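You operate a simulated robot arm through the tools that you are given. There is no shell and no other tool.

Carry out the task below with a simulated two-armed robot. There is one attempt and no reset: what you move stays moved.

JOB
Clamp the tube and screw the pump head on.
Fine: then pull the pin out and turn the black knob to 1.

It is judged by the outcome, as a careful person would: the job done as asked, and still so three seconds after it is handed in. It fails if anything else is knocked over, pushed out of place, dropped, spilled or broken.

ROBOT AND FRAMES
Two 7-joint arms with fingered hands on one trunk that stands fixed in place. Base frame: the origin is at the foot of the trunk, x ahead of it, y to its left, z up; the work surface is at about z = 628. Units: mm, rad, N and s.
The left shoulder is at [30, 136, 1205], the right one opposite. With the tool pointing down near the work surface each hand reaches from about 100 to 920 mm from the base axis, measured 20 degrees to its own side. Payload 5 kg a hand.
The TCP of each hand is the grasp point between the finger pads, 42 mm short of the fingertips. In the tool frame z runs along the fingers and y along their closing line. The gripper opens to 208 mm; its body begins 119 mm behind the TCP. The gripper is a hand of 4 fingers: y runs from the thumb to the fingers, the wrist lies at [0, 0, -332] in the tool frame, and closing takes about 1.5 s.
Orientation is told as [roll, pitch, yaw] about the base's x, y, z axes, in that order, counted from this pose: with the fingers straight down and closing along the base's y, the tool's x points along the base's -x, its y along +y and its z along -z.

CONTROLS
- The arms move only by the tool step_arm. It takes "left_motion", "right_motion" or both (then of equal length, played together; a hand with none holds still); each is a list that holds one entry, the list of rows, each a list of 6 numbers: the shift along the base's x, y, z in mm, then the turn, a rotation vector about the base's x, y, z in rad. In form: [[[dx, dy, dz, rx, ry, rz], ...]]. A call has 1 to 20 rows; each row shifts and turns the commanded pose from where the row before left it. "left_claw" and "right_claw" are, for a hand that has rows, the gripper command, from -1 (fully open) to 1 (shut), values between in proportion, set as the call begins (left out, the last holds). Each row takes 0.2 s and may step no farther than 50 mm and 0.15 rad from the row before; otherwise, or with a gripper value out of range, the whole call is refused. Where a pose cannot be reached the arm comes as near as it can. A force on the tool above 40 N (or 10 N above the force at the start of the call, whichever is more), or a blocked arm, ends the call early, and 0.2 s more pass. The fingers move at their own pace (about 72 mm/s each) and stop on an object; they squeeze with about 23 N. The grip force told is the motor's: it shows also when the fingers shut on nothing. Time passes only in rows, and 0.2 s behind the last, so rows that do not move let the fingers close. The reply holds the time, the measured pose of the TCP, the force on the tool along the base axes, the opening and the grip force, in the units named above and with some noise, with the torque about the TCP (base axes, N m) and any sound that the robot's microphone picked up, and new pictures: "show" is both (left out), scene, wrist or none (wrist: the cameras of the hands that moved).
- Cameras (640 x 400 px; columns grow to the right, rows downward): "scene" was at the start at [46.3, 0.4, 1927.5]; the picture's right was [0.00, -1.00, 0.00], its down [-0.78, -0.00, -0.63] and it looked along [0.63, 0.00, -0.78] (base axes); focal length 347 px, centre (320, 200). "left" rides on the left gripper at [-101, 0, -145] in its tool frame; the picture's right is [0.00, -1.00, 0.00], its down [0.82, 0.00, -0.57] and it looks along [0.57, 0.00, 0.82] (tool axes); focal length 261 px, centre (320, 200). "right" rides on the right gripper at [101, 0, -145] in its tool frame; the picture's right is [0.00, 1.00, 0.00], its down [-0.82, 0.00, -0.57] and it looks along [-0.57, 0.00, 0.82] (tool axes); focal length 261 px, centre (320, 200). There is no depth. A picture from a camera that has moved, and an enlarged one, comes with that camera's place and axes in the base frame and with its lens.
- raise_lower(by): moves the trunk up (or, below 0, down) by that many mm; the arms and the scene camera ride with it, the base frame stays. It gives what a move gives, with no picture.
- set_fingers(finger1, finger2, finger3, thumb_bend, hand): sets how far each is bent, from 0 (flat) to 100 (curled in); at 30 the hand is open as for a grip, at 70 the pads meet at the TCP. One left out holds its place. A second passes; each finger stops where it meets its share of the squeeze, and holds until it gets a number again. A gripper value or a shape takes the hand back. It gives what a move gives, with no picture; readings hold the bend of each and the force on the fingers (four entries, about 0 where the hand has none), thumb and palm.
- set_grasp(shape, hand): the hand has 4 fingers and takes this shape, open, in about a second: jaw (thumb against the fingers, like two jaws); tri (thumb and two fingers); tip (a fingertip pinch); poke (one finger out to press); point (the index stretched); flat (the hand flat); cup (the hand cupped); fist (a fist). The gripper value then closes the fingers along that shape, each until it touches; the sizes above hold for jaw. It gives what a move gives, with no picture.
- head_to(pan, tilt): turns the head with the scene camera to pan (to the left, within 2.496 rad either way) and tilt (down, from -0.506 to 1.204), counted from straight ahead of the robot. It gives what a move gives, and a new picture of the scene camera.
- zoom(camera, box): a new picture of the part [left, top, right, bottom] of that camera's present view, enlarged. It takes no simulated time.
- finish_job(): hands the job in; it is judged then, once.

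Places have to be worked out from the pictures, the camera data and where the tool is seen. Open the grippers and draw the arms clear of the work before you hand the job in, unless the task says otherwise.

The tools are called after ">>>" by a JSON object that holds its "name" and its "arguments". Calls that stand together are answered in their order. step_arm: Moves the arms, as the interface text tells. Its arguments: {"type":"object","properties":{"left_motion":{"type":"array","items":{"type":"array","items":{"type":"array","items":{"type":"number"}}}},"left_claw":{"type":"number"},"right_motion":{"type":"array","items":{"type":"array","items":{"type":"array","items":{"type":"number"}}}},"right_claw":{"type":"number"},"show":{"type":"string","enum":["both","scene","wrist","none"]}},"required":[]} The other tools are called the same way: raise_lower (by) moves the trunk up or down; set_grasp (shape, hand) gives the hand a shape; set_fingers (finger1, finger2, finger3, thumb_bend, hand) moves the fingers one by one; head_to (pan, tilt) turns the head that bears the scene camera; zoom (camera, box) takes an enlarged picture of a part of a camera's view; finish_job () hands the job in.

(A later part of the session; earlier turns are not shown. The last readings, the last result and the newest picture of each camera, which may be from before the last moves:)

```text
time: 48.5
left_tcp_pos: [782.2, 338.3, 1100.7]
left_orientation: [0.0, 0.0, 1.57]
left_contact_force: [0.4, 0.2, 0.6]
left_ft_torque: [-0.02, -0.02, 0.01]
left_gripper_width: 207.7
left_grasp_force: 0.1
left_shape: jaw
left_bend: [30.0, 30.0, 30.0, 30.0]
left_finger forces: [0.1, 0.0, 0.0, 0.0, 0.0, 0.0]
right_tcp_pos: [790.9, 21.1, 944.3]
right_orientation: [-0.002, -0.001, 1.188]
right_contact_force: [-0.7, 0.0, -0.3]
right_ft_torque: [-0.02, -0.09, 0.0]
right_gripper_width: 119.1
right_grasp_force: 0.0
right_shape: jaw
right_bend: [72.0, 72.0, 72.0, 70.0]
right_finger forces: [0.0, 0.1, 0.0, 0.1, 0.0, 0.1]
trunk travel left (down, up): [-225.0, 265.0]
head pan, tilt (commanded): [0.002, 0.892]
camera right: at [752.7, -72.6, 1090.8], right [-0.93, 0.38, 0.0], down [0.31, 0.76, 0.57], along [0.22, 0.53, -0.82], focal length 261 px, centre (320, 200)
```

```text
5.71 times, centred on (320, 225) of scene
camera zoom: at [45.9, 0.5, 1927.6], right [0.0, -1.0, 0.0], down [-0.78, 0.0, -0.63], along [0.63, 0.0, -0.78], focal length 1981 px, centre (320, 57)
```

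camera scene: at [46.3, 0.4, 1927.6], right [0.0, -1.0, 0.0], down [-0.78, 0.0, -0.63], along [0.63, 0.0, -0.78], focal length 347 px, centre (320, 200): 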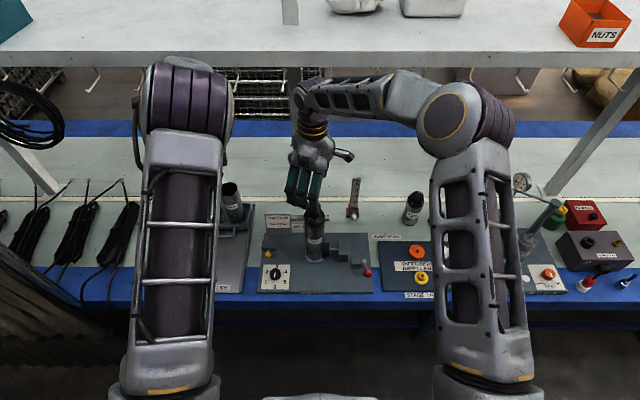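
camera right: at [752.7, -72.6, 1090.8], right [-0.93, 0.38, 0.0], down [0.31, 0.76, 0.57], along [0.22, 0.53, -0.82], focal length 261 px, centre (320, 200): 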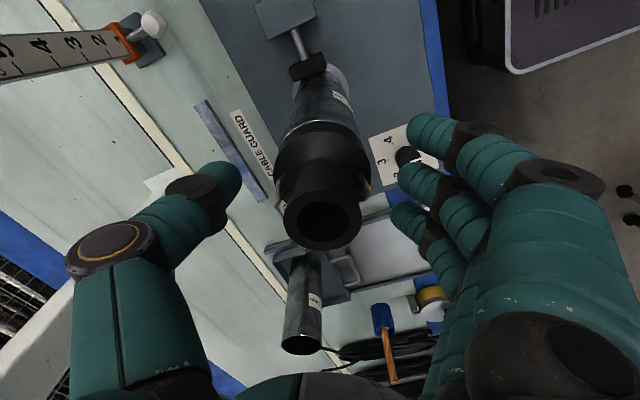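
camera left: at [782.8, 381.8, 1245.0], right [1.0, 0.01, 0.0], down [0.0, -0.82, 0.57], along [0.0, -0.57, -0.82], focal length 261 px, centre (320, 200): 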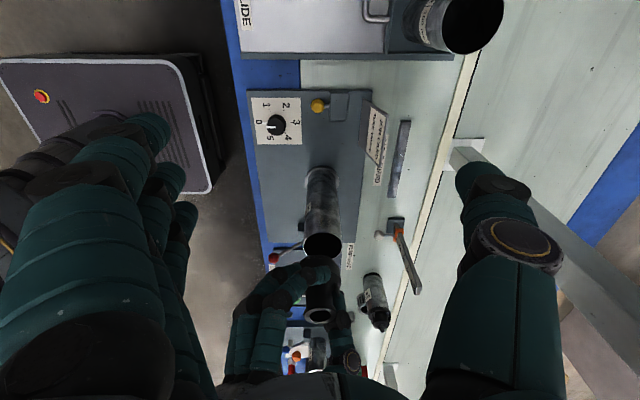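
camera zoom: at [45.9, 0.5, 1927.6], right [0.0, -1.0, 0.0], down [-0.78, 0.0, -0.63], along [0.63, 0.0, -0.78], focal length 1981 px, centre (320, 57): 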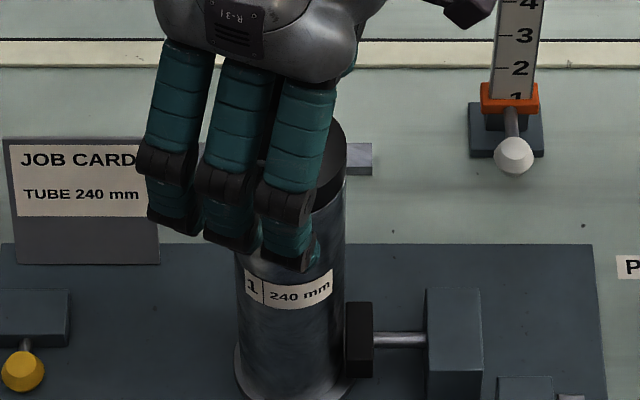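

Centred around the head with no contact. I close the hand on it.

>>> {"name": "step_arm", "arguments": {"right_motion": [[[0, 0, 0, 0, 0, 0], [0, 0, 0, 0, 0, 0], [0, 0, 0, 0, 0, 0], [0, 0, 0, 0, 0, 0], [0, 0, 0, 0, 0, 0], [0, 0, 0, 0, 0, 0]]], "right_claw": 1, "show": "wrist"}}

```text
time: 49.9
left_tcp_pos: [782.8, 338.4, 1100.6]
left_orientation: [0.0, 0.0, 1.571]
left_contact_force: [-0.7, 0.5, 0.1]
left_ft_torque: [0.01, -0.01, 0.02]
left_gripper_width: 207.8
left_grasp_force: 0.1
left_shape: jaw
left_bend: [30.0, 30.0, 30.0, 30.0]
left_finger forces: [0.0, 0.0, 0.0, 0.0, 0.0, 0.0]
right_tcp_pos: [792.3, 20.6, 945.3]
right_orientation: [0.002, -0.001, 1.187]
right_contact_force: [-1.2, -0.4, -0.8]
right_ft_torque: [-0.01, 0.0, 0.01]
right_gripper_width: 57.9
right_grasp_force: 22.7
right_shape: jaw
right_bend: [73.0, 73.0, 73.0, 70.0]
right_finger forces: [5.6, 6.7, 5.7, 0.1, 18.5, 0.1]
trunk travel left (down, up): [-225.0, 265.0]
head pan, tilt (commanded): [0.002, 0.892]
camera right: at [752.9, -72.5, 1090.6], right [-0.93, 0.38, 0.0], down [0.31, 0.76, 0.57], along [0.22, 0.53, -0.82], focal length 261 px, centre (320, 200)
```

right: 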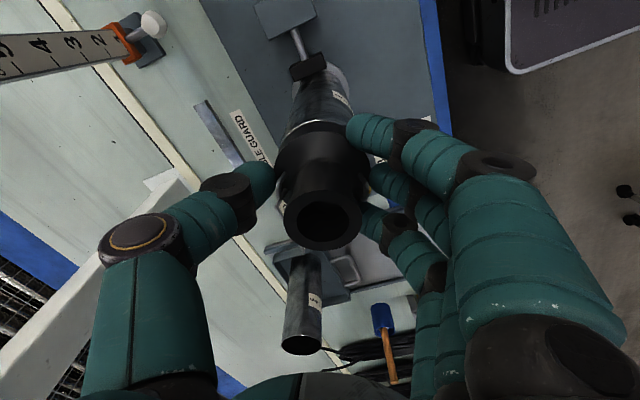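

Even grip with no net force. I turn clockwise 0.7 rad with a slight downward follow and read the forces.

>>> {"name": "step_arm", "arguments": {"right_motion": [[[0, 0, -0.5, 0, 0, -0.14], [0, 0, -0.2, 0, 0, -0.14], [0, 0, -0.2, 0, 0, -0.14], [0, 0, -0.2, 0, 0, -0.14], [0, 0, -0.2, 0, 0, -0.14], [0, 0, 0, 0, 0, 0]]], "show": "wrist"}}

```text
time: 51.3
left_tcp_pos: [782.3, 337.5, 1099.5]
left_orientation: [-0.001, -0.001, 1.573]
left_contact_force: [0.4, -0.5, 0.7]
left_ft_torque: [0.01, 0.03, 0.0]
left_gripper_width: 207.9
left_grasp_force: 0.0
left_shape: jaw
left_bend: [30.0, 30.0, 30.0, 30.0]
left_finger forces: [0.0, 0.0, 0.0, 0.1, 0.0, 0.1]
right_tcp_pos: [789.2, 21.7, 943.1]
right_orientation: [-0.002, -0.002, 0.485]
right_contact_force: [-4.3, -3.8, 6.9]
right_ft_torque: [-0.14, 0.1, 0.03]
right_gripper_width: 57.9
right_grasp_force: 23.2
right_shape: jaw
right_bend: [73.0, 74.0, 73.0, 70.0]
right_finger forces: [7.5, 7.3, 5.9, 0.0, 21.9, 0.1]
trunk travel left (down, up): [-225.0, 265.0]
head pan, tilt (commanded): [0.002, 0.892]
camera right: at [700.7, -25.7, 1089.6], right [-0.46, 0.89, 0.0], down [0.73, 0.38, 0.57], along [0.51, 0.26, -0.82], focal length 261 px, centre (320, 200)
```

right: 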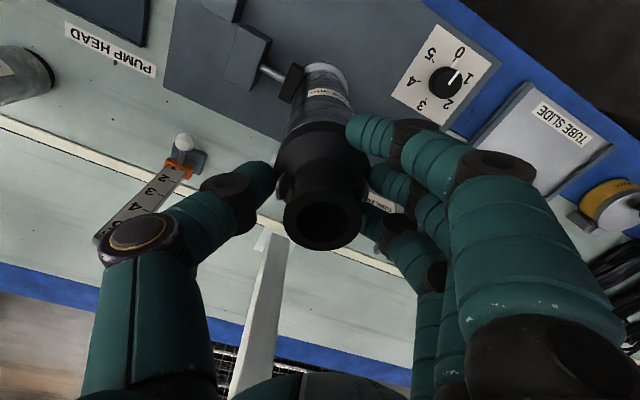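

I check whether the head turned along and whether the seam changed.

>>> {"name": "zoom", "arguments": {"camera": "right", "box": [260, 100, 400, 260]}}

>>> {"name": "zoom", "arguments": {"camera": "scene", "box": [290, 195, 350, 255]}}

>>> {"name": "zoom", "arguments": {"camera": "left", "box": [280, 215, 370, 335]}}

```text
2.50 times, centred on (330, 180) of right
camera zoom: at [700.7, -25.7, 1089.6], right [-0.46, 0.89, 0.0], down [0.73, 0.38, 0.57], along [0.51, 0.26, -0.82], focal length 652 px, centre (295, 250)
```

zoom: 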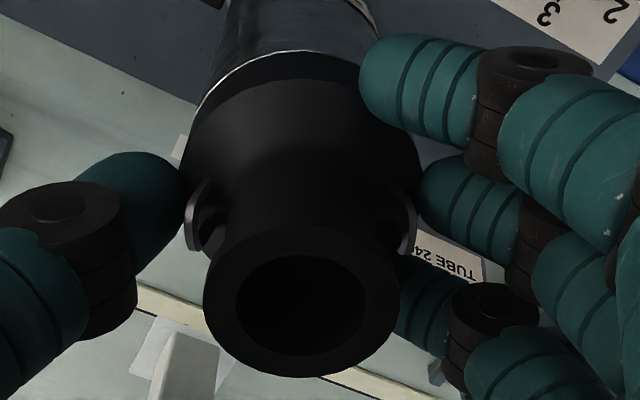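

```text
6.67 times, centred on (320, 225) of scene
camera zoom: at [45.4, 0.0, 1927.6], right [0.0, -1.0, 0.0], down [-0.78, 0.0, -0.63], along [0.63, 0.0, -0.78], focal length 2311 px, centre (320, 33)
```

zoom: 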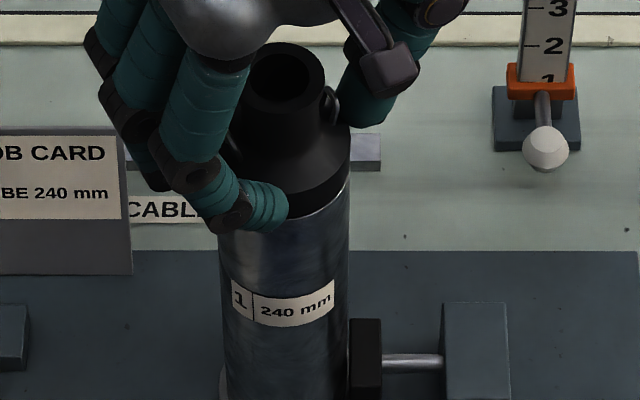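

```text
3.33 times, centred on (325, 275) of left
camera zoom: at [782.7, 440.3, 1244.5], right [1.0, 0.0, 0.0], down [0.0, -0.82, 0.57], along [0.0, -0.57, -0.82], focal length 869 px, centre (303, -50)
```

zoom: 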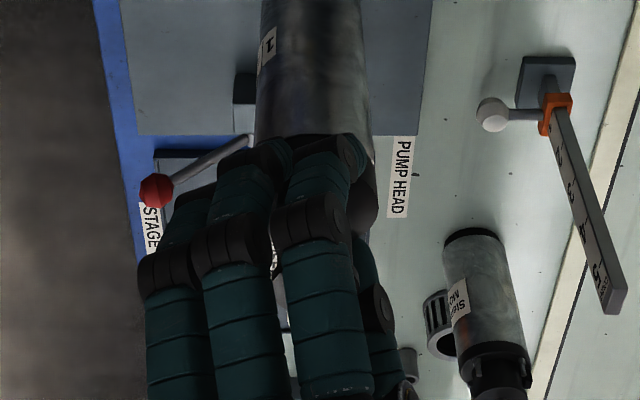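

The head turns with the hand (its two side lugs stay between thumb and fingers). I continue clockwise to about yaw -1.2.

>>> {"name": "step_arm", "arguments": {"right_motion": [[[0, 0, 0, 0, 0, -0.14], [0, 0, -0.1, 0, 0, -0.14], [0, 0, -0.1, 0, 0, -0.14], [0, 0, -0.1, 0, 0, -0.14], [0, 0, -0.1, 0, 0, -0.14], [0, 0, -0.1, 0, 0, -0.14], [0, 0, -0.1, 0, 0, -0.14], [0, 0, -0.1, 0, 0, -0.14], [0, 0, -0.1, 0, 0, -0.14], [0, 0, -0.1, 0, 0, -0.14], [0, 0, -0.1, 0, 0, -0.14], [0, 0, -0.1, 0, 0, -0.14], [0, 0, 0, 0, 0, 0]]], "show": "both"}}

>>> {"name": "zoom", "arguments": {"camera": "scene", "box": [290, 195, 350, 255]}}

>>> {"name": "zoom", "arguments": {"camera": "right", "box": [260, 100, 400, 260]}}

```text
time: 54.1
left_tcp_pos: [783.0, 339.5, 1101.3]
left_orientation: [-0.001, -0.001, 1.571]
left_contact_force: [0.6, -0.4, -0.5]
left_ft_torque: [-0.02, -0.02, 0.02]
left_gripper_width: 207.8
left_grasp_force: 0.0
left_shape: jaw
left_bend: [30.0, 30.0, 30.0, 30.0]
left_finger forces: [0.0, 0.0, 0.0, 0.1, 0.0, 0.0]
right_tcp_pos: [790.8, 21.2, 943.0]
right_orientation: [0.001, -0.001, -1.193]
right_contact_force: [-2.0, 5.0, 7.3]
right_ft_torque: [0.12, 0.33, -0.01]
right_gripper_width: 58.1
right_grasp_force: 23.2
right_shape: jaw
right_bend: [73.0, 74.0, 73.0, 70.0]
right_finger forces: [8.6, 7.6, 6.1, 0.1, 23.5, 0.1]
trunk travel left (down, up): [-225.0, 265.0]
head pan, tilt (commanded): [0.002, 0.892]
camera scene: at [45.8, 0.8, 1927.6], right [0.0, -1.0, 0.0], down [-0.78, 0.0, -0.63], along [0.63, 0.0, -0.78], focal length 347 px, centre (320, 200)
camera right: at [753.7, 115.3, 1089.0], right [0.93, 0.36, 0.0], down [0.3, -0.76, 0.57], along [0.21, -0.53, -0.82], focal length 261 px, centre (320, 200)
```

scene: 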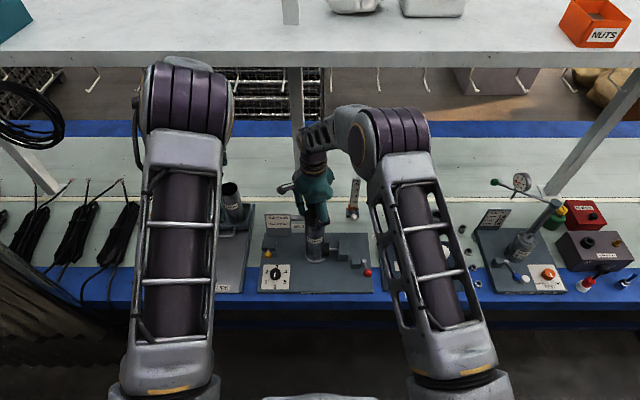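
right: 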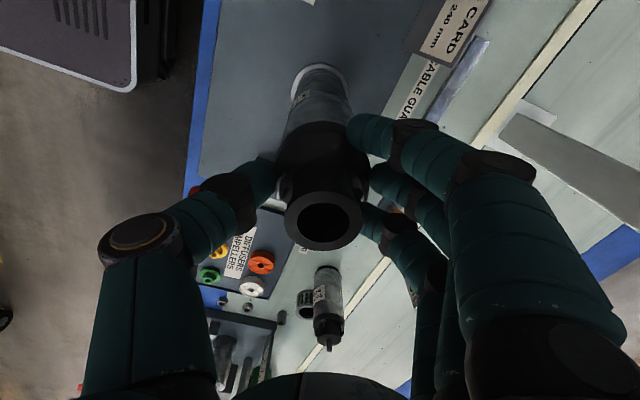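

```text
6.67 times, centred on (320, 225) of scene
camera zoom: at [45.8, 0.8, 1927.6], right [0.0, -1.0, 0.0], down [-0.78, 0.0, -0.63], along [0.63, 0.0, -0.78], focal length 2311 px, centre (320, 33)
```

zoom: 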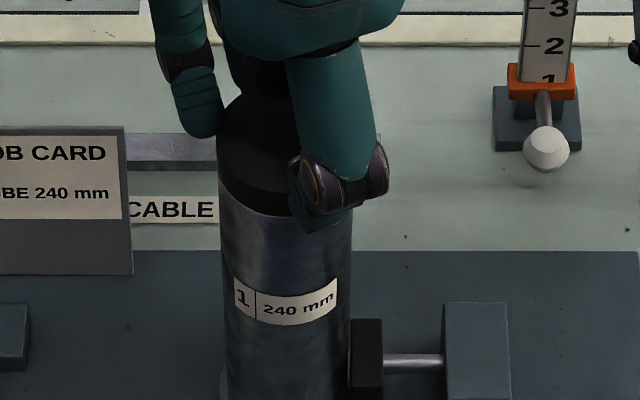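

```text
2.50 times, centred on (330, 180) of right
camera zoom: at [753.7, 115.3, 1089.0], right [0.93, 0.36, 0.0], down [0.3, -0.76, 0.57], along [0.21, -0.53, -0.82], focal length 652 px, centre (295, 250)
```

zoom: 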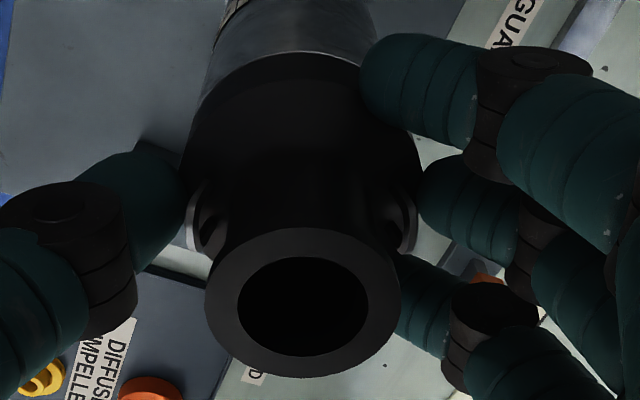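

Turning is smooth, with z following slightly. I continue clockwise further while the wrist allows it.

>>> {"name": "step_arm", "arguments": {"right_motion": [[[0, 0, -0.1, 0, 0, -0.14], [0, 0, -0.1, 0, 0, -0.14], [0, 0, -0.1, 0, 0, -0.14], [0, 0, -0.1, 0, 0, -0.14], [0, 0, -0.1, 0, 0, -0.14], [0, 0, -0.1, 0, 0, -0.14], [0, 0, 0, 0, 0, 0]]], "show": "none"}}

```text
time: 55.7
left_tcp_pos: [782.1, 338.6, 1100.7]
left_orientation: [0.0, 0.0, 1.571]
left_contact_force: [0.4, 0.0, -0.6]
left_ft_torque: [-0.01, 0.03, 0.01]
left_gripper_width: 207.6
left_grasp_force: 0.0
left_shape: jaw
left_bend: [30.0, 30.0, 30.0, 30.0]
left_finger forces: [0.1, 0.1, 0.1, 0.0, 0.1, 0.1]
right_tcp_pos: [790.6, 20.3, 942.8]
right_orientation: [-0.001, 0.0, -2.034]
right_contact_force: [-1.4, 6.2, 10.5]
right_ft_torque: [0.41, 0.34, 0.01]
right_gripper_width: 57.9
right_grasp_force: 22.9
right_shape: jaw
right_bend: [73.0, 74.0, 73.0, 70.0]
right_finger forces: [8.6, 7.5, 6.4, 0.1, 26.7, 0.0]
trunk travel left (down, up): [-225.0, 265.0]
head pan, tilt (commanded): [0.002, 0.892]
```

Still free to turn, with no torque. I inspect the seam closely for progress.

>>> {"name": "zoom", "arguments": {"camera": "scene", "box": [300, 205, 335, 240]}}

>>> {"name": "zoom", "arguments": {"camera": "right", "box": [270, 90, 370, 160]}}

>>> {"name": "zoom", "arguments": {"camera": "left", "box": [280, 215, 370, 335]}}

```text
11.43 times, centred on (318, 222) of scene
camera zoom: at [45.5, 0.9, 1927.6], right [0.0, -1.0, 0.0], down [-0.78, 0.0, -0.63], along [0.63, 0.0, -0.78], focal length 3962 px, centre (349, -57)
```

zoom: 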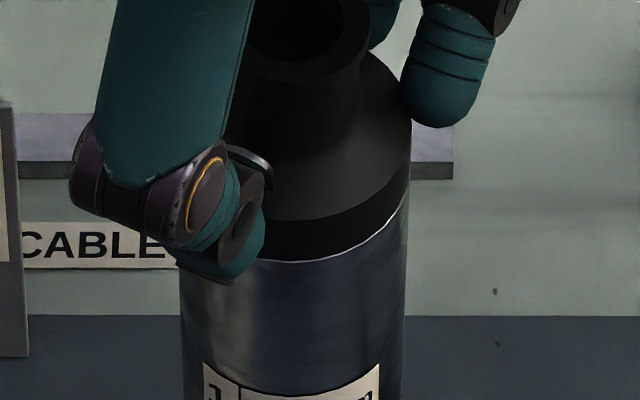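

```text
5.71 times, centred on (320, 125) of right
camera zoom: at [835.5, 111.5, 1088.3], right [0.89, -0.45, 0.0], down [-0.37, -0.73, 0.57], along [-0.26, -0.51, -0.82], focal length 1489 px, centre (320, 629)
```

zoom: 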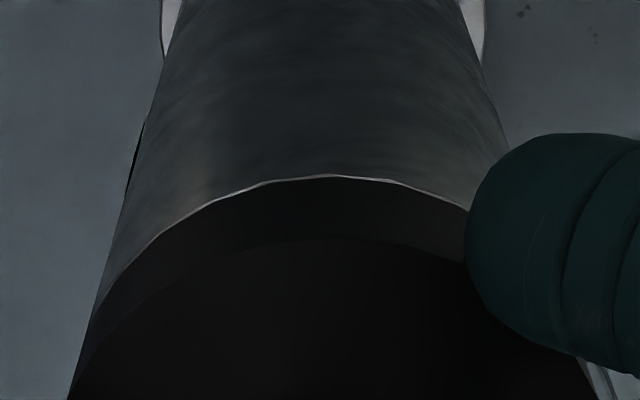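

```text
3.33 times, centred on (325, 275) of left
camera zoom: at [782.6, 440.9, 1244.3], right [1.0, 0.0, 0.0], down [0.0, -0.82, 0.57], along [0.0, -0.57, -0.82], focal length 869 px, centre (303, -50)
```

zoom: 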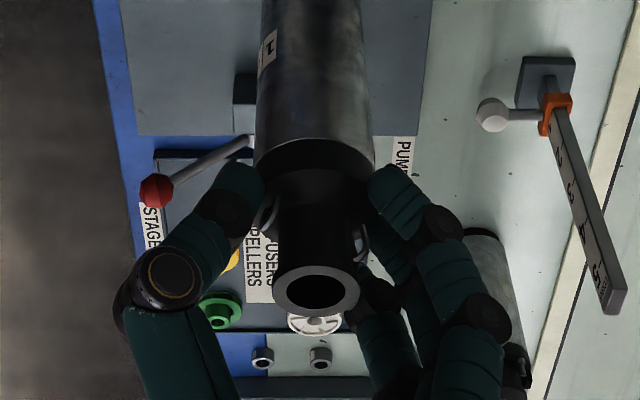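

The dark gap seen before seems to have closed. I zoom in harder on the seam from the wrist camera.

>>> {"name": "zoom", "arguments": {"camera": "right", "box": [290, 110, 350, 150]}}

>>> {"name": "zoom", "arguments": {"camera": "left", "box": [305, 245, 345, 275]}}

>>> {"name": "zoom", "arguments": {"camera": "scene", "box": [318, 210, 334, 226]}}

```text
10.00 times, centred on (320, 130) of right
camera zoom: at [835.5, 111.5, 1088.3], right [0.89, -0.45, 0.0], down [-0.37, -0.73, 0.57], along [-0.26, -0.51, -0.82], focal length 2606 px, centre (320, 900)
```

zoom: 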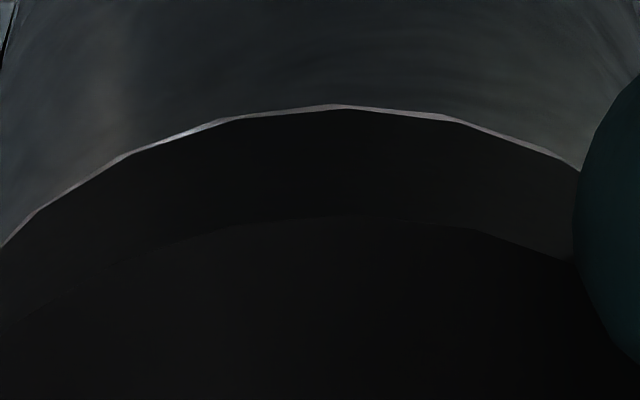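

```text
13.33 times, centred on (325, 260) of left
camera zoom: at [782.6, 440.9, 1244.3], right [1.0, 0.0, 0.0], down [0.0, -0.82, 0.57], along [0.0, -0.57, -0.82], focal length 3475 px, centre (253, -600)
```

zoom: 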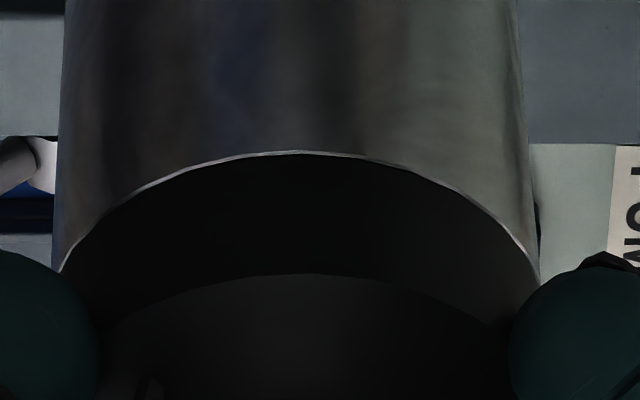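

```text
16.00 times, centred on (326, 218) of scene
camera zoom: at [45.5, 0.9, 1927.6], right [0.0, -1.0, 0.0], down [-0.78, 0.0, -0.63], along [0.63, 0.0, -0.78], focal length 5547 px, centre (224, -88)
```

zoom: 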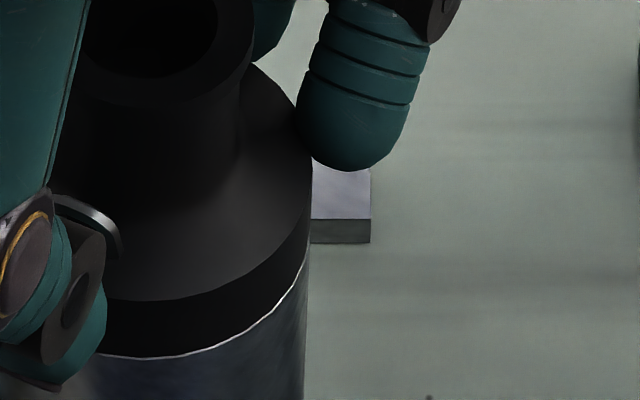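

I take the same scene zoom as before turning, to compare heights.

>>> {"name": "zoom", "arguments": {"camera": "scene", "box": [290, 195, 350, 255]}}

>>> {"name": "zoom", "arguments": {"camera": "scene", "box": [285, 190, 355, 260]}}

```text
6.67 times, centred on (320, 225) of scene
camera zoom: at [45.5, 0.9, 1927.6], right [0.0, -1.0, 0.0], down [-0.78, 0.0, -0.63], along [0.63, 0.0, -0.78], focal length 2311 px, centre (320, 33)
```

zoom: 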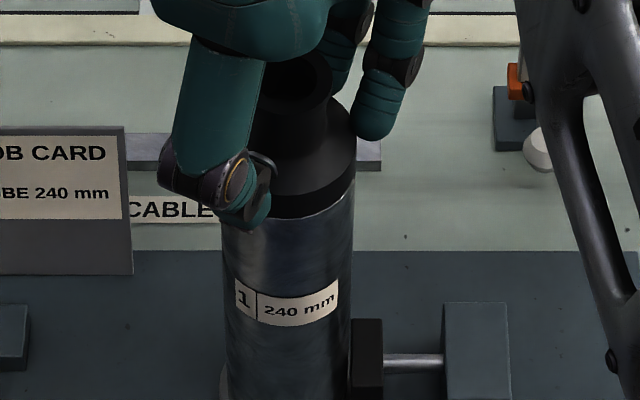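

```text
5.71 times, centred on (320, 225) of scene
camera zoom: at [45.5, 0.9, 1927.6], right [0.0, -1.0, 0.0], down [-0.78, 0.0, -0.63], along [0.63, 0.0, -0.78], focal length 1981 px, centre (320, 57)
```

zoom: 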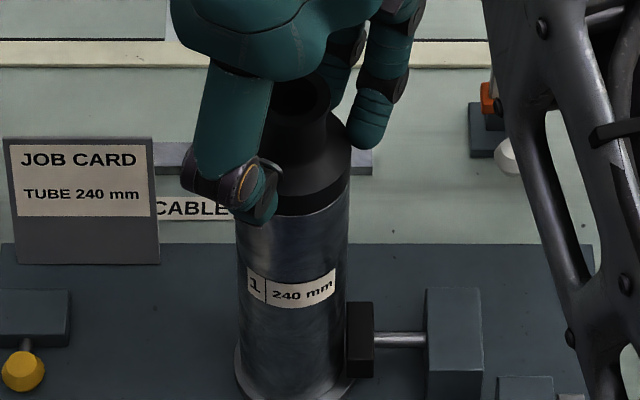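

The tube has not rotated (label unchanged), only leans a hair from my side force. I keep turning a bit further clockwise, correcting the small side force, to see whether torque builds up.

>>> {"name": "step_arm", "arguments": {"right_motion": [[[0, 0.8, 0, 0, 0, -0.14], [0, 0, 0, 0, 0, -0.14], [0, 0, 0, 0, 0, -0.14], [0, 0, 0, 0, 0, -0.14], [0, 0, 0, 0, 0, 0]]], "show": "wrist"}}

```text
time: 56.9
left_tcp_pos: [782.8, 338.3, 1101.4]
left_orientation: [0.001, 0.001, 1.572]
left_contact_force: [-0.1, -0.4, -0.8]
left_ft_torque: [0.02, 0.04, -0.02]
left_gripper_width: 207.9
left_grasp_force: 0.1
left_shape: jaw
left_bend: [30.0, 30.0, 30.0, 30.0]
left_finger forces: [0.0, 0.0, 0.0, 0.1, 0.0, 0.0]
right_tcp_pos: [789.7, 21.7, 943.3]
right_orientation: [-0.001, 0.001, -2.594]
right_contact_force: [-0.6, 7.6, 11.4]
right_ft_torque: [0.49, 0.12, 0.02]
right_gripper_width: 58.1
right_grasp_force: 23.5
right_shape: jaw
right_bend: [73.0, 74.0, 73.0, 70.0]
right_finger forces: [7.9, 6.8, 6.8, 0.1, 27.3, 0.0]
trunk travel left (down, up): [-225.0, 265.0]
head pan, tilt (commanded): [0.002, 0.892]
camera right: at [876.2, 74.4, 1087.8], right [0.52, -0.86, 0.0], down [-0.7, -0.42, 0.57], along [-0.49, -0.3, -0.82], focal length 261 px, centre (320, 200)
```

right: 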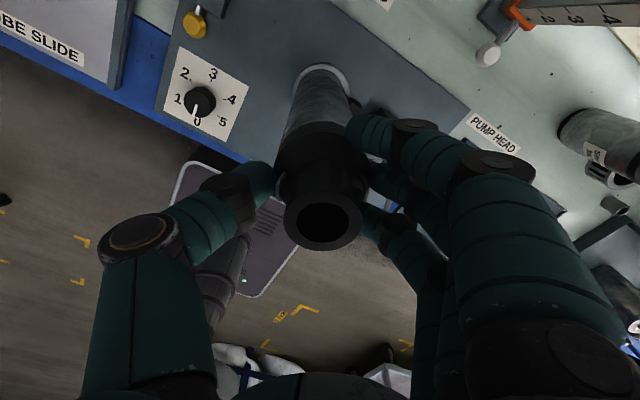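

The wrist still follows. I continue clockwise, watching torque.

>>> {"name": "step_arm", "arguments": {"right_motion": [[[0, 0.5, 0, 0, 0, -0.14], [0, 0, 0, 0, 0, -0.14], [0, 0, 0, 0, 0, -0.14], [0, 0, 0, 0, 0, -0.14], [0, 0, 0, 0, 0, -0.14], [0, 0, 0, 0, 0, 0]]], "show": "both"}}

```text
time: 58.3
left_tcp_pos: [783.6, 338.6, 1100.9]
left_orientation: [0.0, -0.001, 1.57]
left_contact_force: [0.3, -0.6, 0.5]
left_ft_torque: [0.01, 0.01, -0.01]
left_gripper_width: 207.7
left_grasp_force: 0.1
left_shape: jaw
left_bend: [30.0, 30.0, 30.0, 30.0]
left_finger forces: [0.0, 0.0, 0.1, 0.0, 0.0, 0.1]
right_tcp_pos: [789.7, 21.1, 942.8]
right_orientation: [-0.001, 0.002, 2.991]
right_contact_force: [4.9, 4.6, 9.3]
right_ft_torque: [0.34, -0.21, 0.53]
right_gripper_width: 57.7
right_grasp_force: 23.2
right_shape: jaw
right_bend: [73.0, 74.0, 73.0, 70.0]
right_finger forces: [13.8, 7.3, 6.7, 0.0, 25.4, 0.0]
trunk travel left (down, up): [-225.0, 265.0]
head pan, tilt (commanded): [0.002, 0.892]
camera scene: at [46.2, 0.8, 1927.6], right [0.0, -1.0, 0.0], down [-0.78, 0.0, -0.63], along [0.63, 0.0, -0.78], focal length 347 px, centre (320, 200)
camera right: at [890.1, 6.3, 1087.7], right [-0.16, -0.99, 0.0], down [-0.81, 0.13, 0.57], along [-0.56, 0.09, -0.82], focal length 261 px, centre (320, 200)
```

scene: 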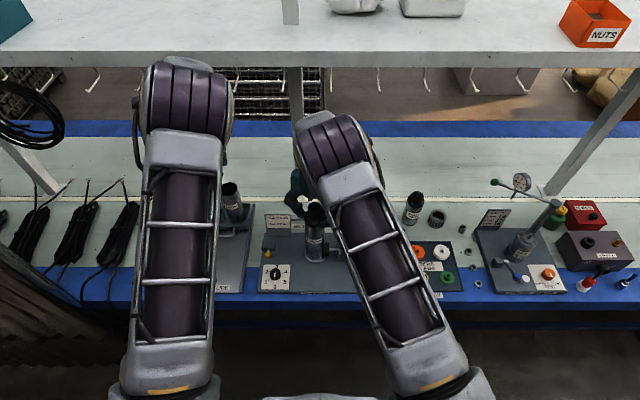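
right: 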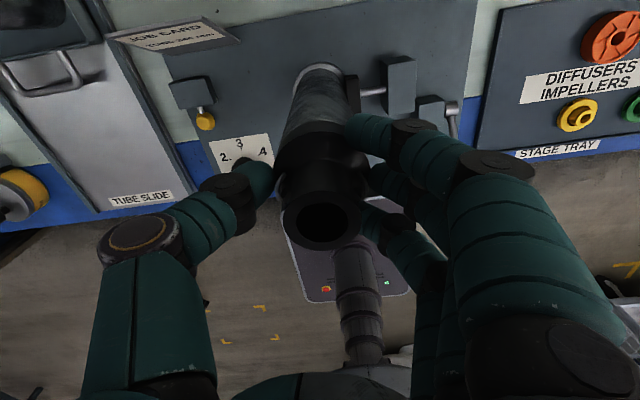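

Torque of 0.53 N·m now resists: the thread is getting tight. I turn a little more in small steps.

>>> {"name": "step_arm", "arguments": {"right_motion": [[[0, 0, 0, 0, 0, -0.1], [0, 0, 0, 0, 0, -0.1], [0, 0, 0, 0, 0, 0]]], "show": "wrist"}}

>>> {"name": "zoom", "arguments": {"camera": "right", "box": [260, 100, 400, 260]}}

```text
time: 59.1
left_tcp_pos: [783.7, 338.3, 1100.5]
left_orientation: [-0.002, 0.001, 1.571]
left_contact_force: [-0.4, 0.3, 0.3]
left_ft_torque: [-0.02, -0.01, 0.0]
left_gripper_width: 208.1
left_grasp_force: 0.0
left_shape: jaw
left_bend: [30.0, 30.0, 30.0, 30.0]
left_finger forces: [0.1, 0.0, 0.1, 0.0, 0.1, 0.0]
right_tcp_pos: [789.7, 22.1, 942.5]
right_orientation: [-0.001, 0.0, 2.791]
right_contact_force: [4.9, 0.7, 8.5]
right_ft_torque: [0.18, -0.18, 1.1]
right_gripper_width: 57.6
right_grasp_force: 23.4
right_shape: jaw
right_bend: [73.0, 74.0, 73.0, 70.0]
right_finger forces: [16.4, 6.7, 6.9, 0.0, 21.0, 0.0]
trunk travel left (down, up): [-225.0, 265.0]
head pan, tilt (commanded): [0.002, 0.892]
camera right: at [885.1, -13.5, 1087.9], right [-0.35, -0.94, 0.0], down [-0.77, 0.29, 0.57], along [-0.54, 0.2, -0.82], focal length 261 px, centre (320, 200)
```

right: 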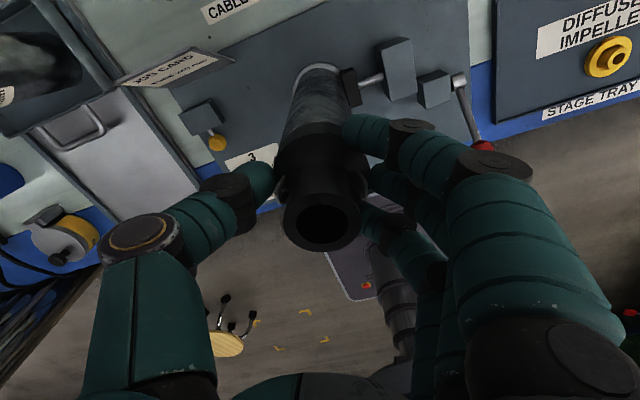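

```text
2.50 times, centred on (330, 180) of right
camera zoom: at [885.1, -13.5, 1087.9], right [-0.35, -0.94, 0.0], down [-0.77, 0.29, 0.57], along [-0.54, 0.2, -0.82], focal length 652 px, centre (295, 250)
```

zoom: 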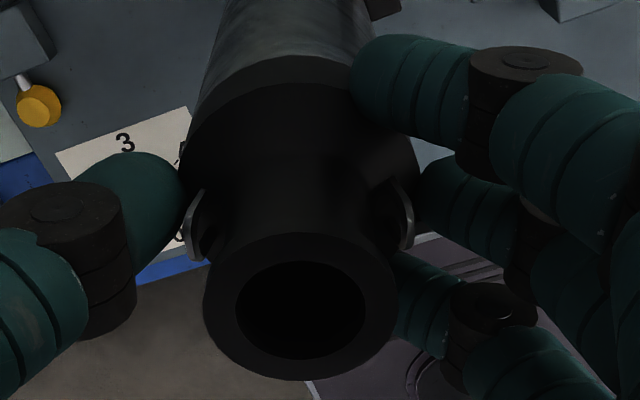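

Torque is now 1.1 N·m and rising: it is tightening. I give it another 0.2 rad to seat it firmly.

>>> {"name": "step_arm", "arguments": {"right_motion": [[[0, 0, 0, 0, 0, -0.1], [0, 0, 0, 0, 0, -0.1], [0, 0, 0, 0, 0, 0]]], "show": "wrist"}}

>>> {"name": "zoom", "arguments": {"camera": "right", "box": [260, 100, 400, 260]}}

>>> {"name": "zoom", "arguments": {"camera": "left", "box": [280, 215, 370, 335]}}

>>> {"name": "zoom", "arguments": {"camera": "scene", "box": [285, 190, 355, 260]}}

```text
time: 59.9
left_tcp_pos: [781.8, 339.1, 1100.8]
left_orientation: [0.001, 0.0, 1.571]
left_contact_force: [0.2, 0.0, 0.7]
left_ft_torque: [0.01, 0.02, 0.02]
left_gripper_width: 207.8
left_grasp_force: 0.1
left_shape: jaw
left_bend: [30.0, 30.0, 30.0, 30.0]
left_finger forces: [0.0, 0.0, 0.0, 0.1, 0.0, 0.1]
right_tcp_pos: [789.7, 21.6, 942.0]
right_orientation: [-0.001, 0.001, 2.59]
right_contact_force: [3.9, 0.0, 11.3]
right_ft_torque: [0.11, -0.1, 0.57]
right_gripper_width: 57.9
right_grasp_force: 23.1
right_shape: jaw
right_bend: [73.0, 74.0, 73.0, 70.0]
right_finger forces: [13.5, 7.1, 9.4, 0.0, 22.5, 0.0]
trunk travel left (down, up): [-225.0, 265.0]
head pan, tilt (commanded): [0.002, 0.892]
camera right: at [875.5, -31.2, 1087.6], right [-0.53, -0.85, 0.0], down [-0.7, 0.43, 0.57], along [-0.49, 0.3, -0.82], focal length 261 px, centre (320, 200)
```

right: 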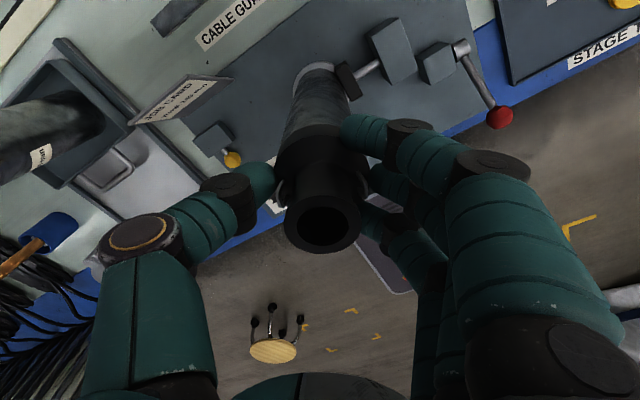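

```text
2.50 times, centred on (330, 180) of right
camera zoom: at [875.5, -31.2, 1087.6], right [-0.53, -0.85, 0.0], down [-0.7, 0.43, 0.57], along [-0.49, 0.3, -0.82], focal length 652 px, centre (295, 250)
```

zoom: 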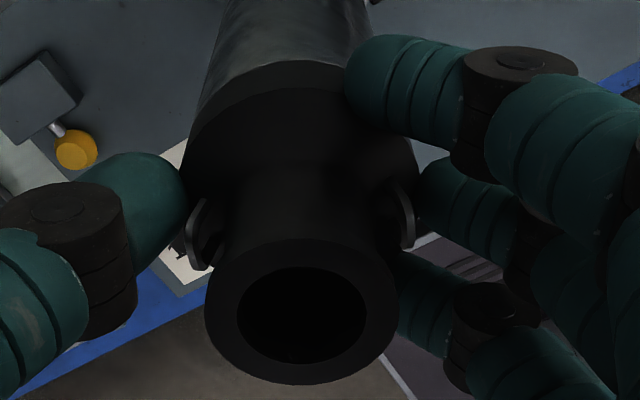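

```text
3.33 times, centred on (325, 275) of left
camera zoom: at [782.8, 440.6, 1244.3], right [1.0, 0.0, 0.0], down [0.0, -0.82, 0.57], along [0.0, -0.57, -0.82], focal length 869 px, centre (303, -50)
```

zoom: 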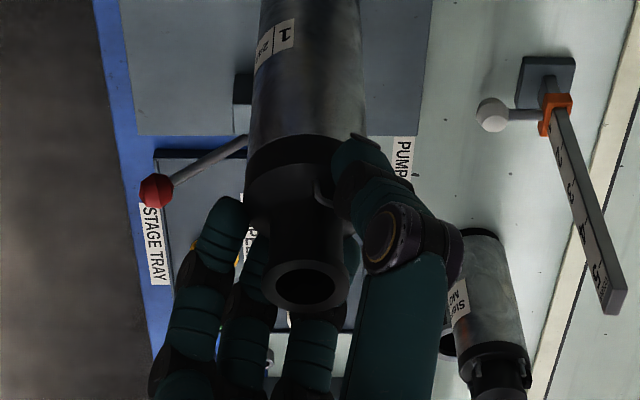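

```text
5.71 times, centred on (320, 225) of scene
camera zoom: at [45.7, 0.5, 1927.6], right [0.0, -1.0, 0.0], down [-0.78, 0.0, -0.63], along [0.63, 0.0, -0.78], focal length 1981 px, centre (320, 57)
```

zoom: 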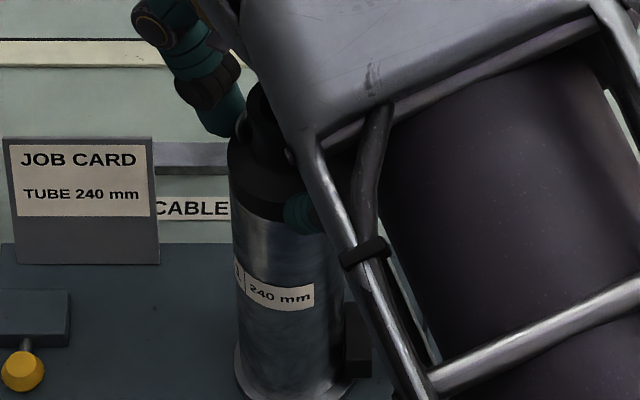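

The tube label shows the tube itself has begun to slip round a little with the head, so the thread has reached its end and the head is tight. I stop turning, release, and lift the hand straight up.

>>> {"name": "step_arm", "arguments": {"right_motion": [[[0, 0, 0, 0, 0, 0], [0, 0, 0, 0, 0, 0], [0, 0, 0, 0, 0, 0], [0, 0, 0, 0, 0, 0], [0, 0, 30, 0, 0, 0], [0, 0, 40, 0, 0, 0], [0, 0, 40, 0, 0, 0], [0, 0, 40, 0, 0, 0], [0, 0, 0, 0, 0, 0]]], "right_claw": -0.15, "show": "both"}}

>>> {"name": "zoom", "arguments": {"camera": "left", "box": [280, 215, 370, 335]}}

>>> {"name": "zoom", "arguments": {"camera": "right", "box": [260, 60, 400, 200]}}

```text
time: 61.9
left_tcp_pos: [783.9, 339.4, 1099.3]
left_orientation: [0.001, 0.001, 1.571]
left_contact_force: [-0.7, 0.7, 0.3]
left_ft_torque: [-0.03, 0.06, 0.0]
left_gripper_width: 207.8
left_grasp_force: 0.0
left_shape: jaw
left_bend: [30.0, 30.0, 30.0, 30.0]
left_finger forces: [0.0, 0.0, 0.1, 0.0, 0.1, 0.0]
right_tcp_pos: [793.3, 22.0, 1093.3]
right_orientation: [0.001, -0.003, 2.589]
right_contact_force: [0.5, 0.3, -0.4]
right_ft_torque: [-0.04, 0.06, 0.0]
right_gripper_width: 118.8
right_grasp_force: 0.1
right_shape: jaw
right_bend: [72.0, 72.0, 72.0, 70.0]
right_finger forces: [0.0, 0.1, 0.1, 0.0, 0.0, 0.0]
trunk travel left (down, up): [-225.0, 265.0]
head pan, tilt (commanded): [0.002, 0.892]
camera scene: at [47.6, 0.8, 1927.4], right [0.0, -1.0, 0.0], down [-0.78, 0.0, -0.63], along [0.63, 0.0, -0.78], focal length 347 px, centre (320, 200)
camera right: at [879.0, -30.2, 1238.7], right [-0.53, -0.85, 0.0], down [-0.7, 0.43, 0.57], along [-0.49, 0.3, -0.82], focal length 261 px, centre (320, 200)
```

scene: 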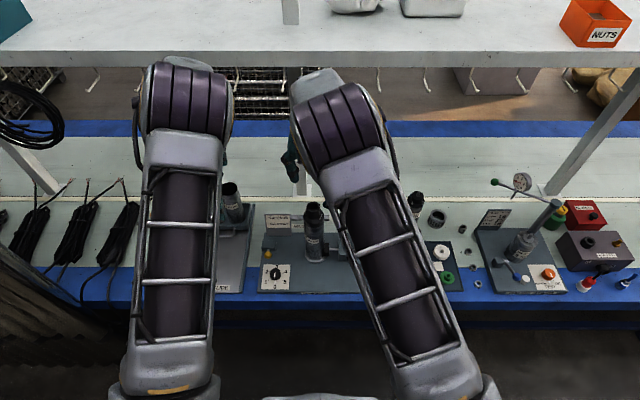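
right: 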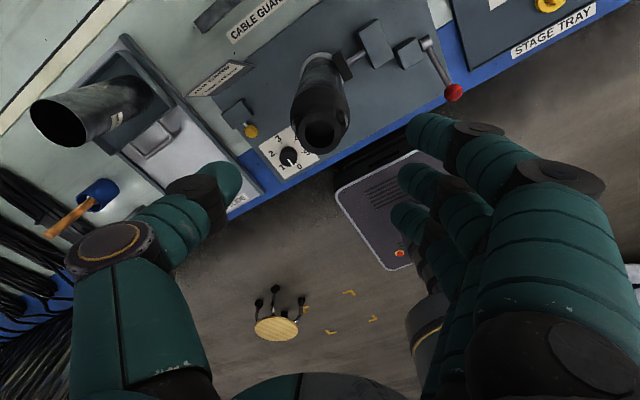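

```text
3.33 times, centred on (325, 275) of left
camera zoom: at [784.0, 440.8, 1243.2], right [1.0, 0.0, 0.0], down [0.0, -0.82, 0.57], along [0.0, -0.57, -0.82], focal length 869 px, centre (303, -50)
```

zoom: 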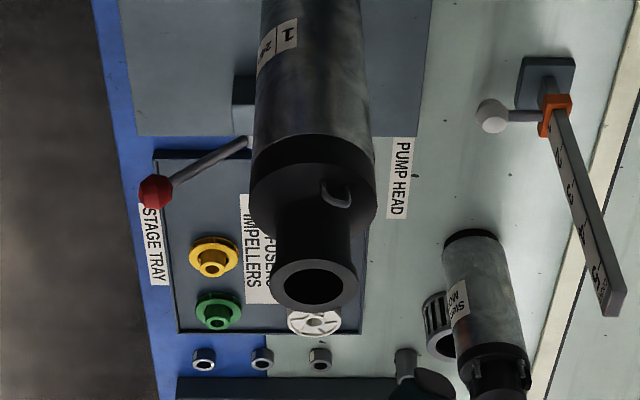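

```text
2.86 times, centred on (330, 130) of right
camera zoom: at [879.0, -30.2, 1238.7], right [-0.53, -0.85, 0.0], down [-0.7, 0.43, 0.57], along [-0.49, 0.3, -0.82], focal length 745 px, centre (291, 400)
```

zoom: 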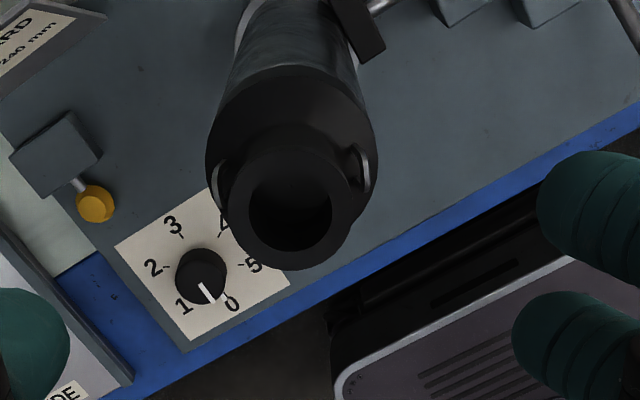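

The head sits flush. As a check that the thread really holds, I go back down, grip it, and pull up very lightly (about 2 mm of command).

>>> {"name": "step_arm", "arguments": {"right_motion": [[[-2, 0, -40, 0, 0, 0], [-1, 0, -40, 0, 0, 0], [0, 0, -40, 0, 0, 0], [0, 0, -29, 0, 0, 0], [0, 0, 0, 0, 0, 0]]], "show": "none"}}

>>> {"name": "step_arm", "arguments": {"right_motion": [[[0, 0, 0, 0, 0, 0], [0, 0, 0, 0, 0, 0], [0, 0, 0, 0, 0, 0], [0, 0, 0, 0, 0, 0], [0, 0, 0, 0, 0, 0], [0, 0, 0, 0, 0, 0]]], "right_claw": 1, "show": "none"}}

>>> {"name": "step_arm", "arguments": {"right_motion": [[[0, 0, 1, 0, 0, 0], [0, 0, 1, 0, 0, 0], [0, 0, 0, 0, 0, 0]]], "show": "none"}}

```text
time: 63.1
left_tcp_pos: [782.8, 340.0, 1100.2]
left_orientation: [-0.001, 0.001, 1.571]
left_contact_force: [-1.4, 0.4, -0.1]
left_ft_torque: [-0.04, -0.04, 0.0]
left_gripper_width: 207.7
left_grasp_force: 0.0
left_shape: jaw
left_bend: [30.0, 30.0, 30.0, 30.0]
left_finger forces: [0.1, 0.1, 0.0, 0.0, 0.0, 0.0]
right_tcp_pos: [788.6, 22.9, 942.8]
right_orientation: [-0.002, 0.001, 2.592]
right_contact_force: [-0.4, 0.4, -0.1]
right_ft_torque: [-0.04, 0.0, 0.01]
right_gripper_width: 118.8
right_grasp_force: 0.1
right_shape: jaw
right_bend: [72.0, 72.0, 72.0, 70.0]
right_finger forces: [0.1, 0.0, 0.1, 0.1, 0.0, 0.0]
trunk travel left (down, up): [-225.0, 265.0]
head pan, tilt (commanded): [0.002, 0.892]
```

```text
time: 64.5
left_tcp_pos: [783.3, 339.0, 1099.4]
left_orientation: [0.0, 0.0, 1.571]
left_contact_force: [0.2, -0.5, -0.2]
left_ft_torque: [0.0, 0.0, -0.03]
left_gripper_width: 207.9
left_grasp_force: 0.1
left_shape: jaw
left_bend: [30.0, 30.0, 30.0, 30.0]
left_finger forces: [0.0, 0.0, 0.1, 0.0, 0.0, 0.0]
right_tcp_pos: [788.1, 23.3, 941.9]
right_orientation: [0.001, -0.002, 2.592]
right_contact_force: [0.8, -1.0, -0.3]
right_ft_torque: [0.01, -0.06, -0.04]
right_gripper_width: 57.6
right_grasp_force: 22.8
right_shape: jaw
right_bend: [73.0, 74.0, 72.0, 70.0]
right_finger forces: [6.4, 6.9, 5.4, 0.1, 19.0, 0.0]
trunk travel left (down, up): [-225.0, 265.0]
head pan, tilt (commanded): [0.002, 0.892]
```

```text
time: 65.3
left_tcp_pos: [784.2, 339.2, 1099.9]
left_orientation: [0.001, -0.001, 1.571]
left_contact_force: [0.2, -0.6, 0.2]
left_ft_torque: [0.05, 0.01, 0.01]
left_gripper_width: 207.8
left_grasp_force: 0.1
left_shape: jaw
left_bend: [30.0, 30.0, 30.0, 30.0]
left_finger forces: [0.0, 0.1, 0.0, 0.0, 0.0, 0.0]
right_tcp_pos: [788.0, 21.5, 943.8]
right_orientation: [0.0, -0.001, 2.592]
right_contact_force: [0.6, -0.6, -8.4]
right_ft_torque: [0.08, -0.06, -0.02]
right_gripper_width: 57.2
right_grasp_force: 22.3
right_shape: jaw
right_bend: [73.0, 73.0, 72.0, 70.0]
right_finger forces: [6.2, 6.3, 5.6, 0.0, 16.8, 0.0]
trunk travel left (down, up): [-225.0, 265.0]
head pan, tilt (commanded): [0.002, 0.892]
```

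2 mm of lift gives −8.4 N, already twice the head's weight. One more 1.5 mm to be sure.

>>> {"name": "step_arm", "arguments": {"right_motion": [[[0, 0, 1.5, 0, 0, 0], [0, 0, 0, 0, 0, 0]]], "show": "none"}}

>>> {"name": "zoom", "arguments": {"camera": "left", "box": [290, 235, 350, 285]}}

```text
time: 65.9
left_tcp_pos: [783.4, 338.7, 1102.5]
left_orientation: [0.001, 0.001, 1.571]
left_contact_force: [-0.2, -0.1, 0.1]
left_ft_torque: [-0.04, -0.07, 0.01]
left_gripper_width: 207.8
left_grasp_force: 0.0
left_shape: jaw
left_bend: [30.0, 30.0, 30.0, 30.0]
left_finger forces: [0.0, 0.0, 0.2, 0.0, 0.0, 0.0]
right_tcp_pos: [789.6, 23.7, 950.1]
right_orientation: [-0.004, 0.002, 2.593]
right_contact_force: [-0.5, -1.6, 7.0]
right_ft_torque: [-0.06, -0.19, 0.0]
right_gripper_width: 49.1
right_grasp_force: 23.4
right_shape: jaw
right_bend: [73.0, 74.0, 73.0, 72.0]
right_finger forces: [5.9, 3.7, 4.5, 0.0, 9.9, 0.0]
trunk travel left (down, up): [-225.0, 265.0]
head pan, tilt (commanded): [0.002, 0.892]
```

```text
8.00 times, centred on (320, 260) of left
camera zoom: at [782.2, 440.7, 1245.2], right [1.0, 0.0, 0.0], down [0.0, -0.82, 0.57], along [0.0, -0.57, -0.82], focal length 2085 px, centre (320, -280)
```

zoom: 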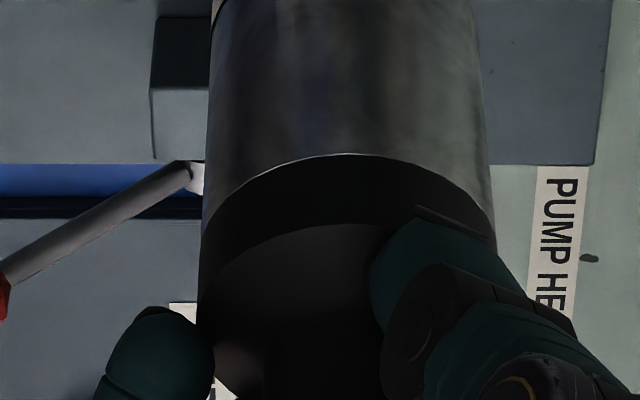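

The fingers slipped up the cone while the head stayed put on the tube with the seam closed, so the thread holds it. I open and lift the right hand away, then swing it back to a clear position.

>>> {"name": "step_arm", "arguments": {"right_motion": [[[0, 0, 0, 0, 0, 0], [0, 0, 0, 0, 0, 0], [0, 0, 0, 0, 0, 0], [0, 0, 0, 0, 0, 0], [0, 0, 30, 0, 0, 0], [0, 0, 40, 0, 0, 0], [0, 0, 40, 0, 0, 0], [0, 0, 40, 0, 0, 0], [0, 0, 0, 0, 0, 0]]], "right_claw": -0.15, "show": "both"}}

>>> {"name": "zoom", "arguments": {"camera": "left", "box": [280, 215, 370, 335]}}

```text
time: 67.9
left_tcp_pos: [784.6, 339.1, 1099.0]
left_orientation: [0.0, -0.001, 1.573]
left_contact_force: [0.0, 0.3, -0.7]
left_ft_torque: [-0.04, 0.03, 0.01]
left_gripper_width: 207.9
left_grasp_force: 0.1
left_shape: jaw
left_bend: [30.0, 30.0, 30.0, 30.0]
left_finger forces: [0.0, 0.0, 0.0, 0.0, 0.0, 0.0]
right_tcp_pos: [787.5, 22.7, 1096.7]
right_orientation: [0.002, -0.003, 2.593]
right_contact_force: [0.9, 0.0, 0.0]
right_ft_torque: [-0.01, 0.03, 0.01]
right_gripper_width: 119.1
right_grasp_force: 0.1
right_shape: jaw
right_bend: [72.0, 72.0, 72.0, 70.0]
right_finger forces: [0.0, 0.1, 0.0, 0.1, 0.0, 0.1]
trunk travel left (down, up): [-225.0, 265.0]
head pan, tilt (commanded): [0.002, 0.892]
camera scene: at [47.6, 1.0, 1927.4], right [0.0, -1.0, 0.0], down [-0.78, 0.0, -0.63], along [0.63, 0.0, -0.78], focal length 347 px, centre (320, 200)
camera right: at [872.5, -30.4, 1242.1], right [-0.53, -0.85, 0.0], down [-0.7, 0.43, 0.57], along [-0.49, 0.3, -0.82], focal length 261 px, centre (320, 200)
```

scene: 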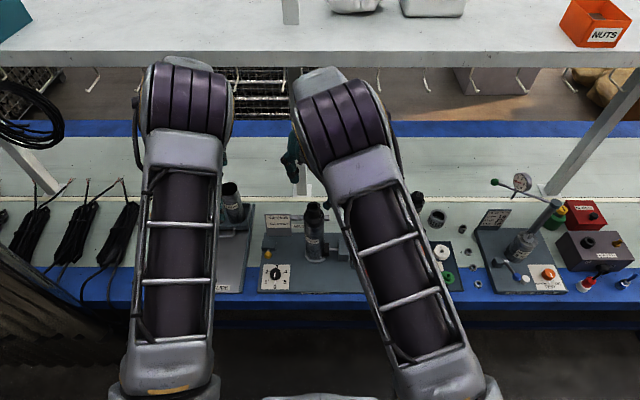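
right: 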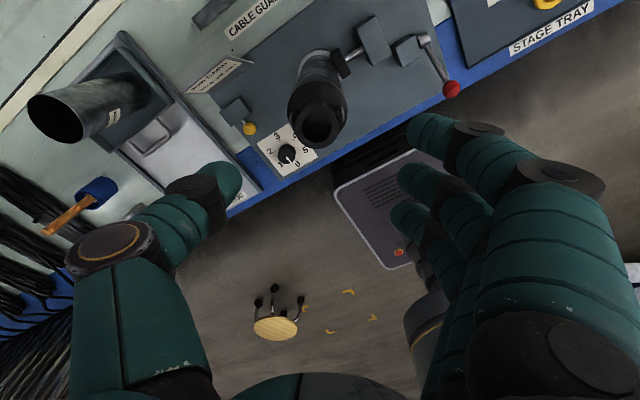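

```text
3.33 times, centred on (325, 275) of left
camera zoom: at [784.0, 441.0, 1243.2], right [1.0, 0.0, 0.0], down [0.0, -0.82, 0.57], along [0.0, -0.57, -0.82], focal length 869 px, centre (303, -50)
```

zoom: 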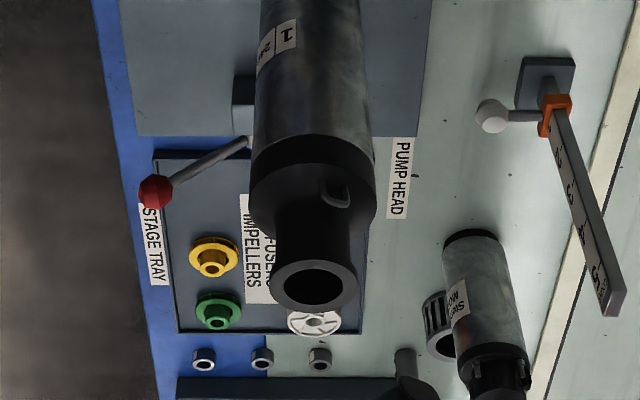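

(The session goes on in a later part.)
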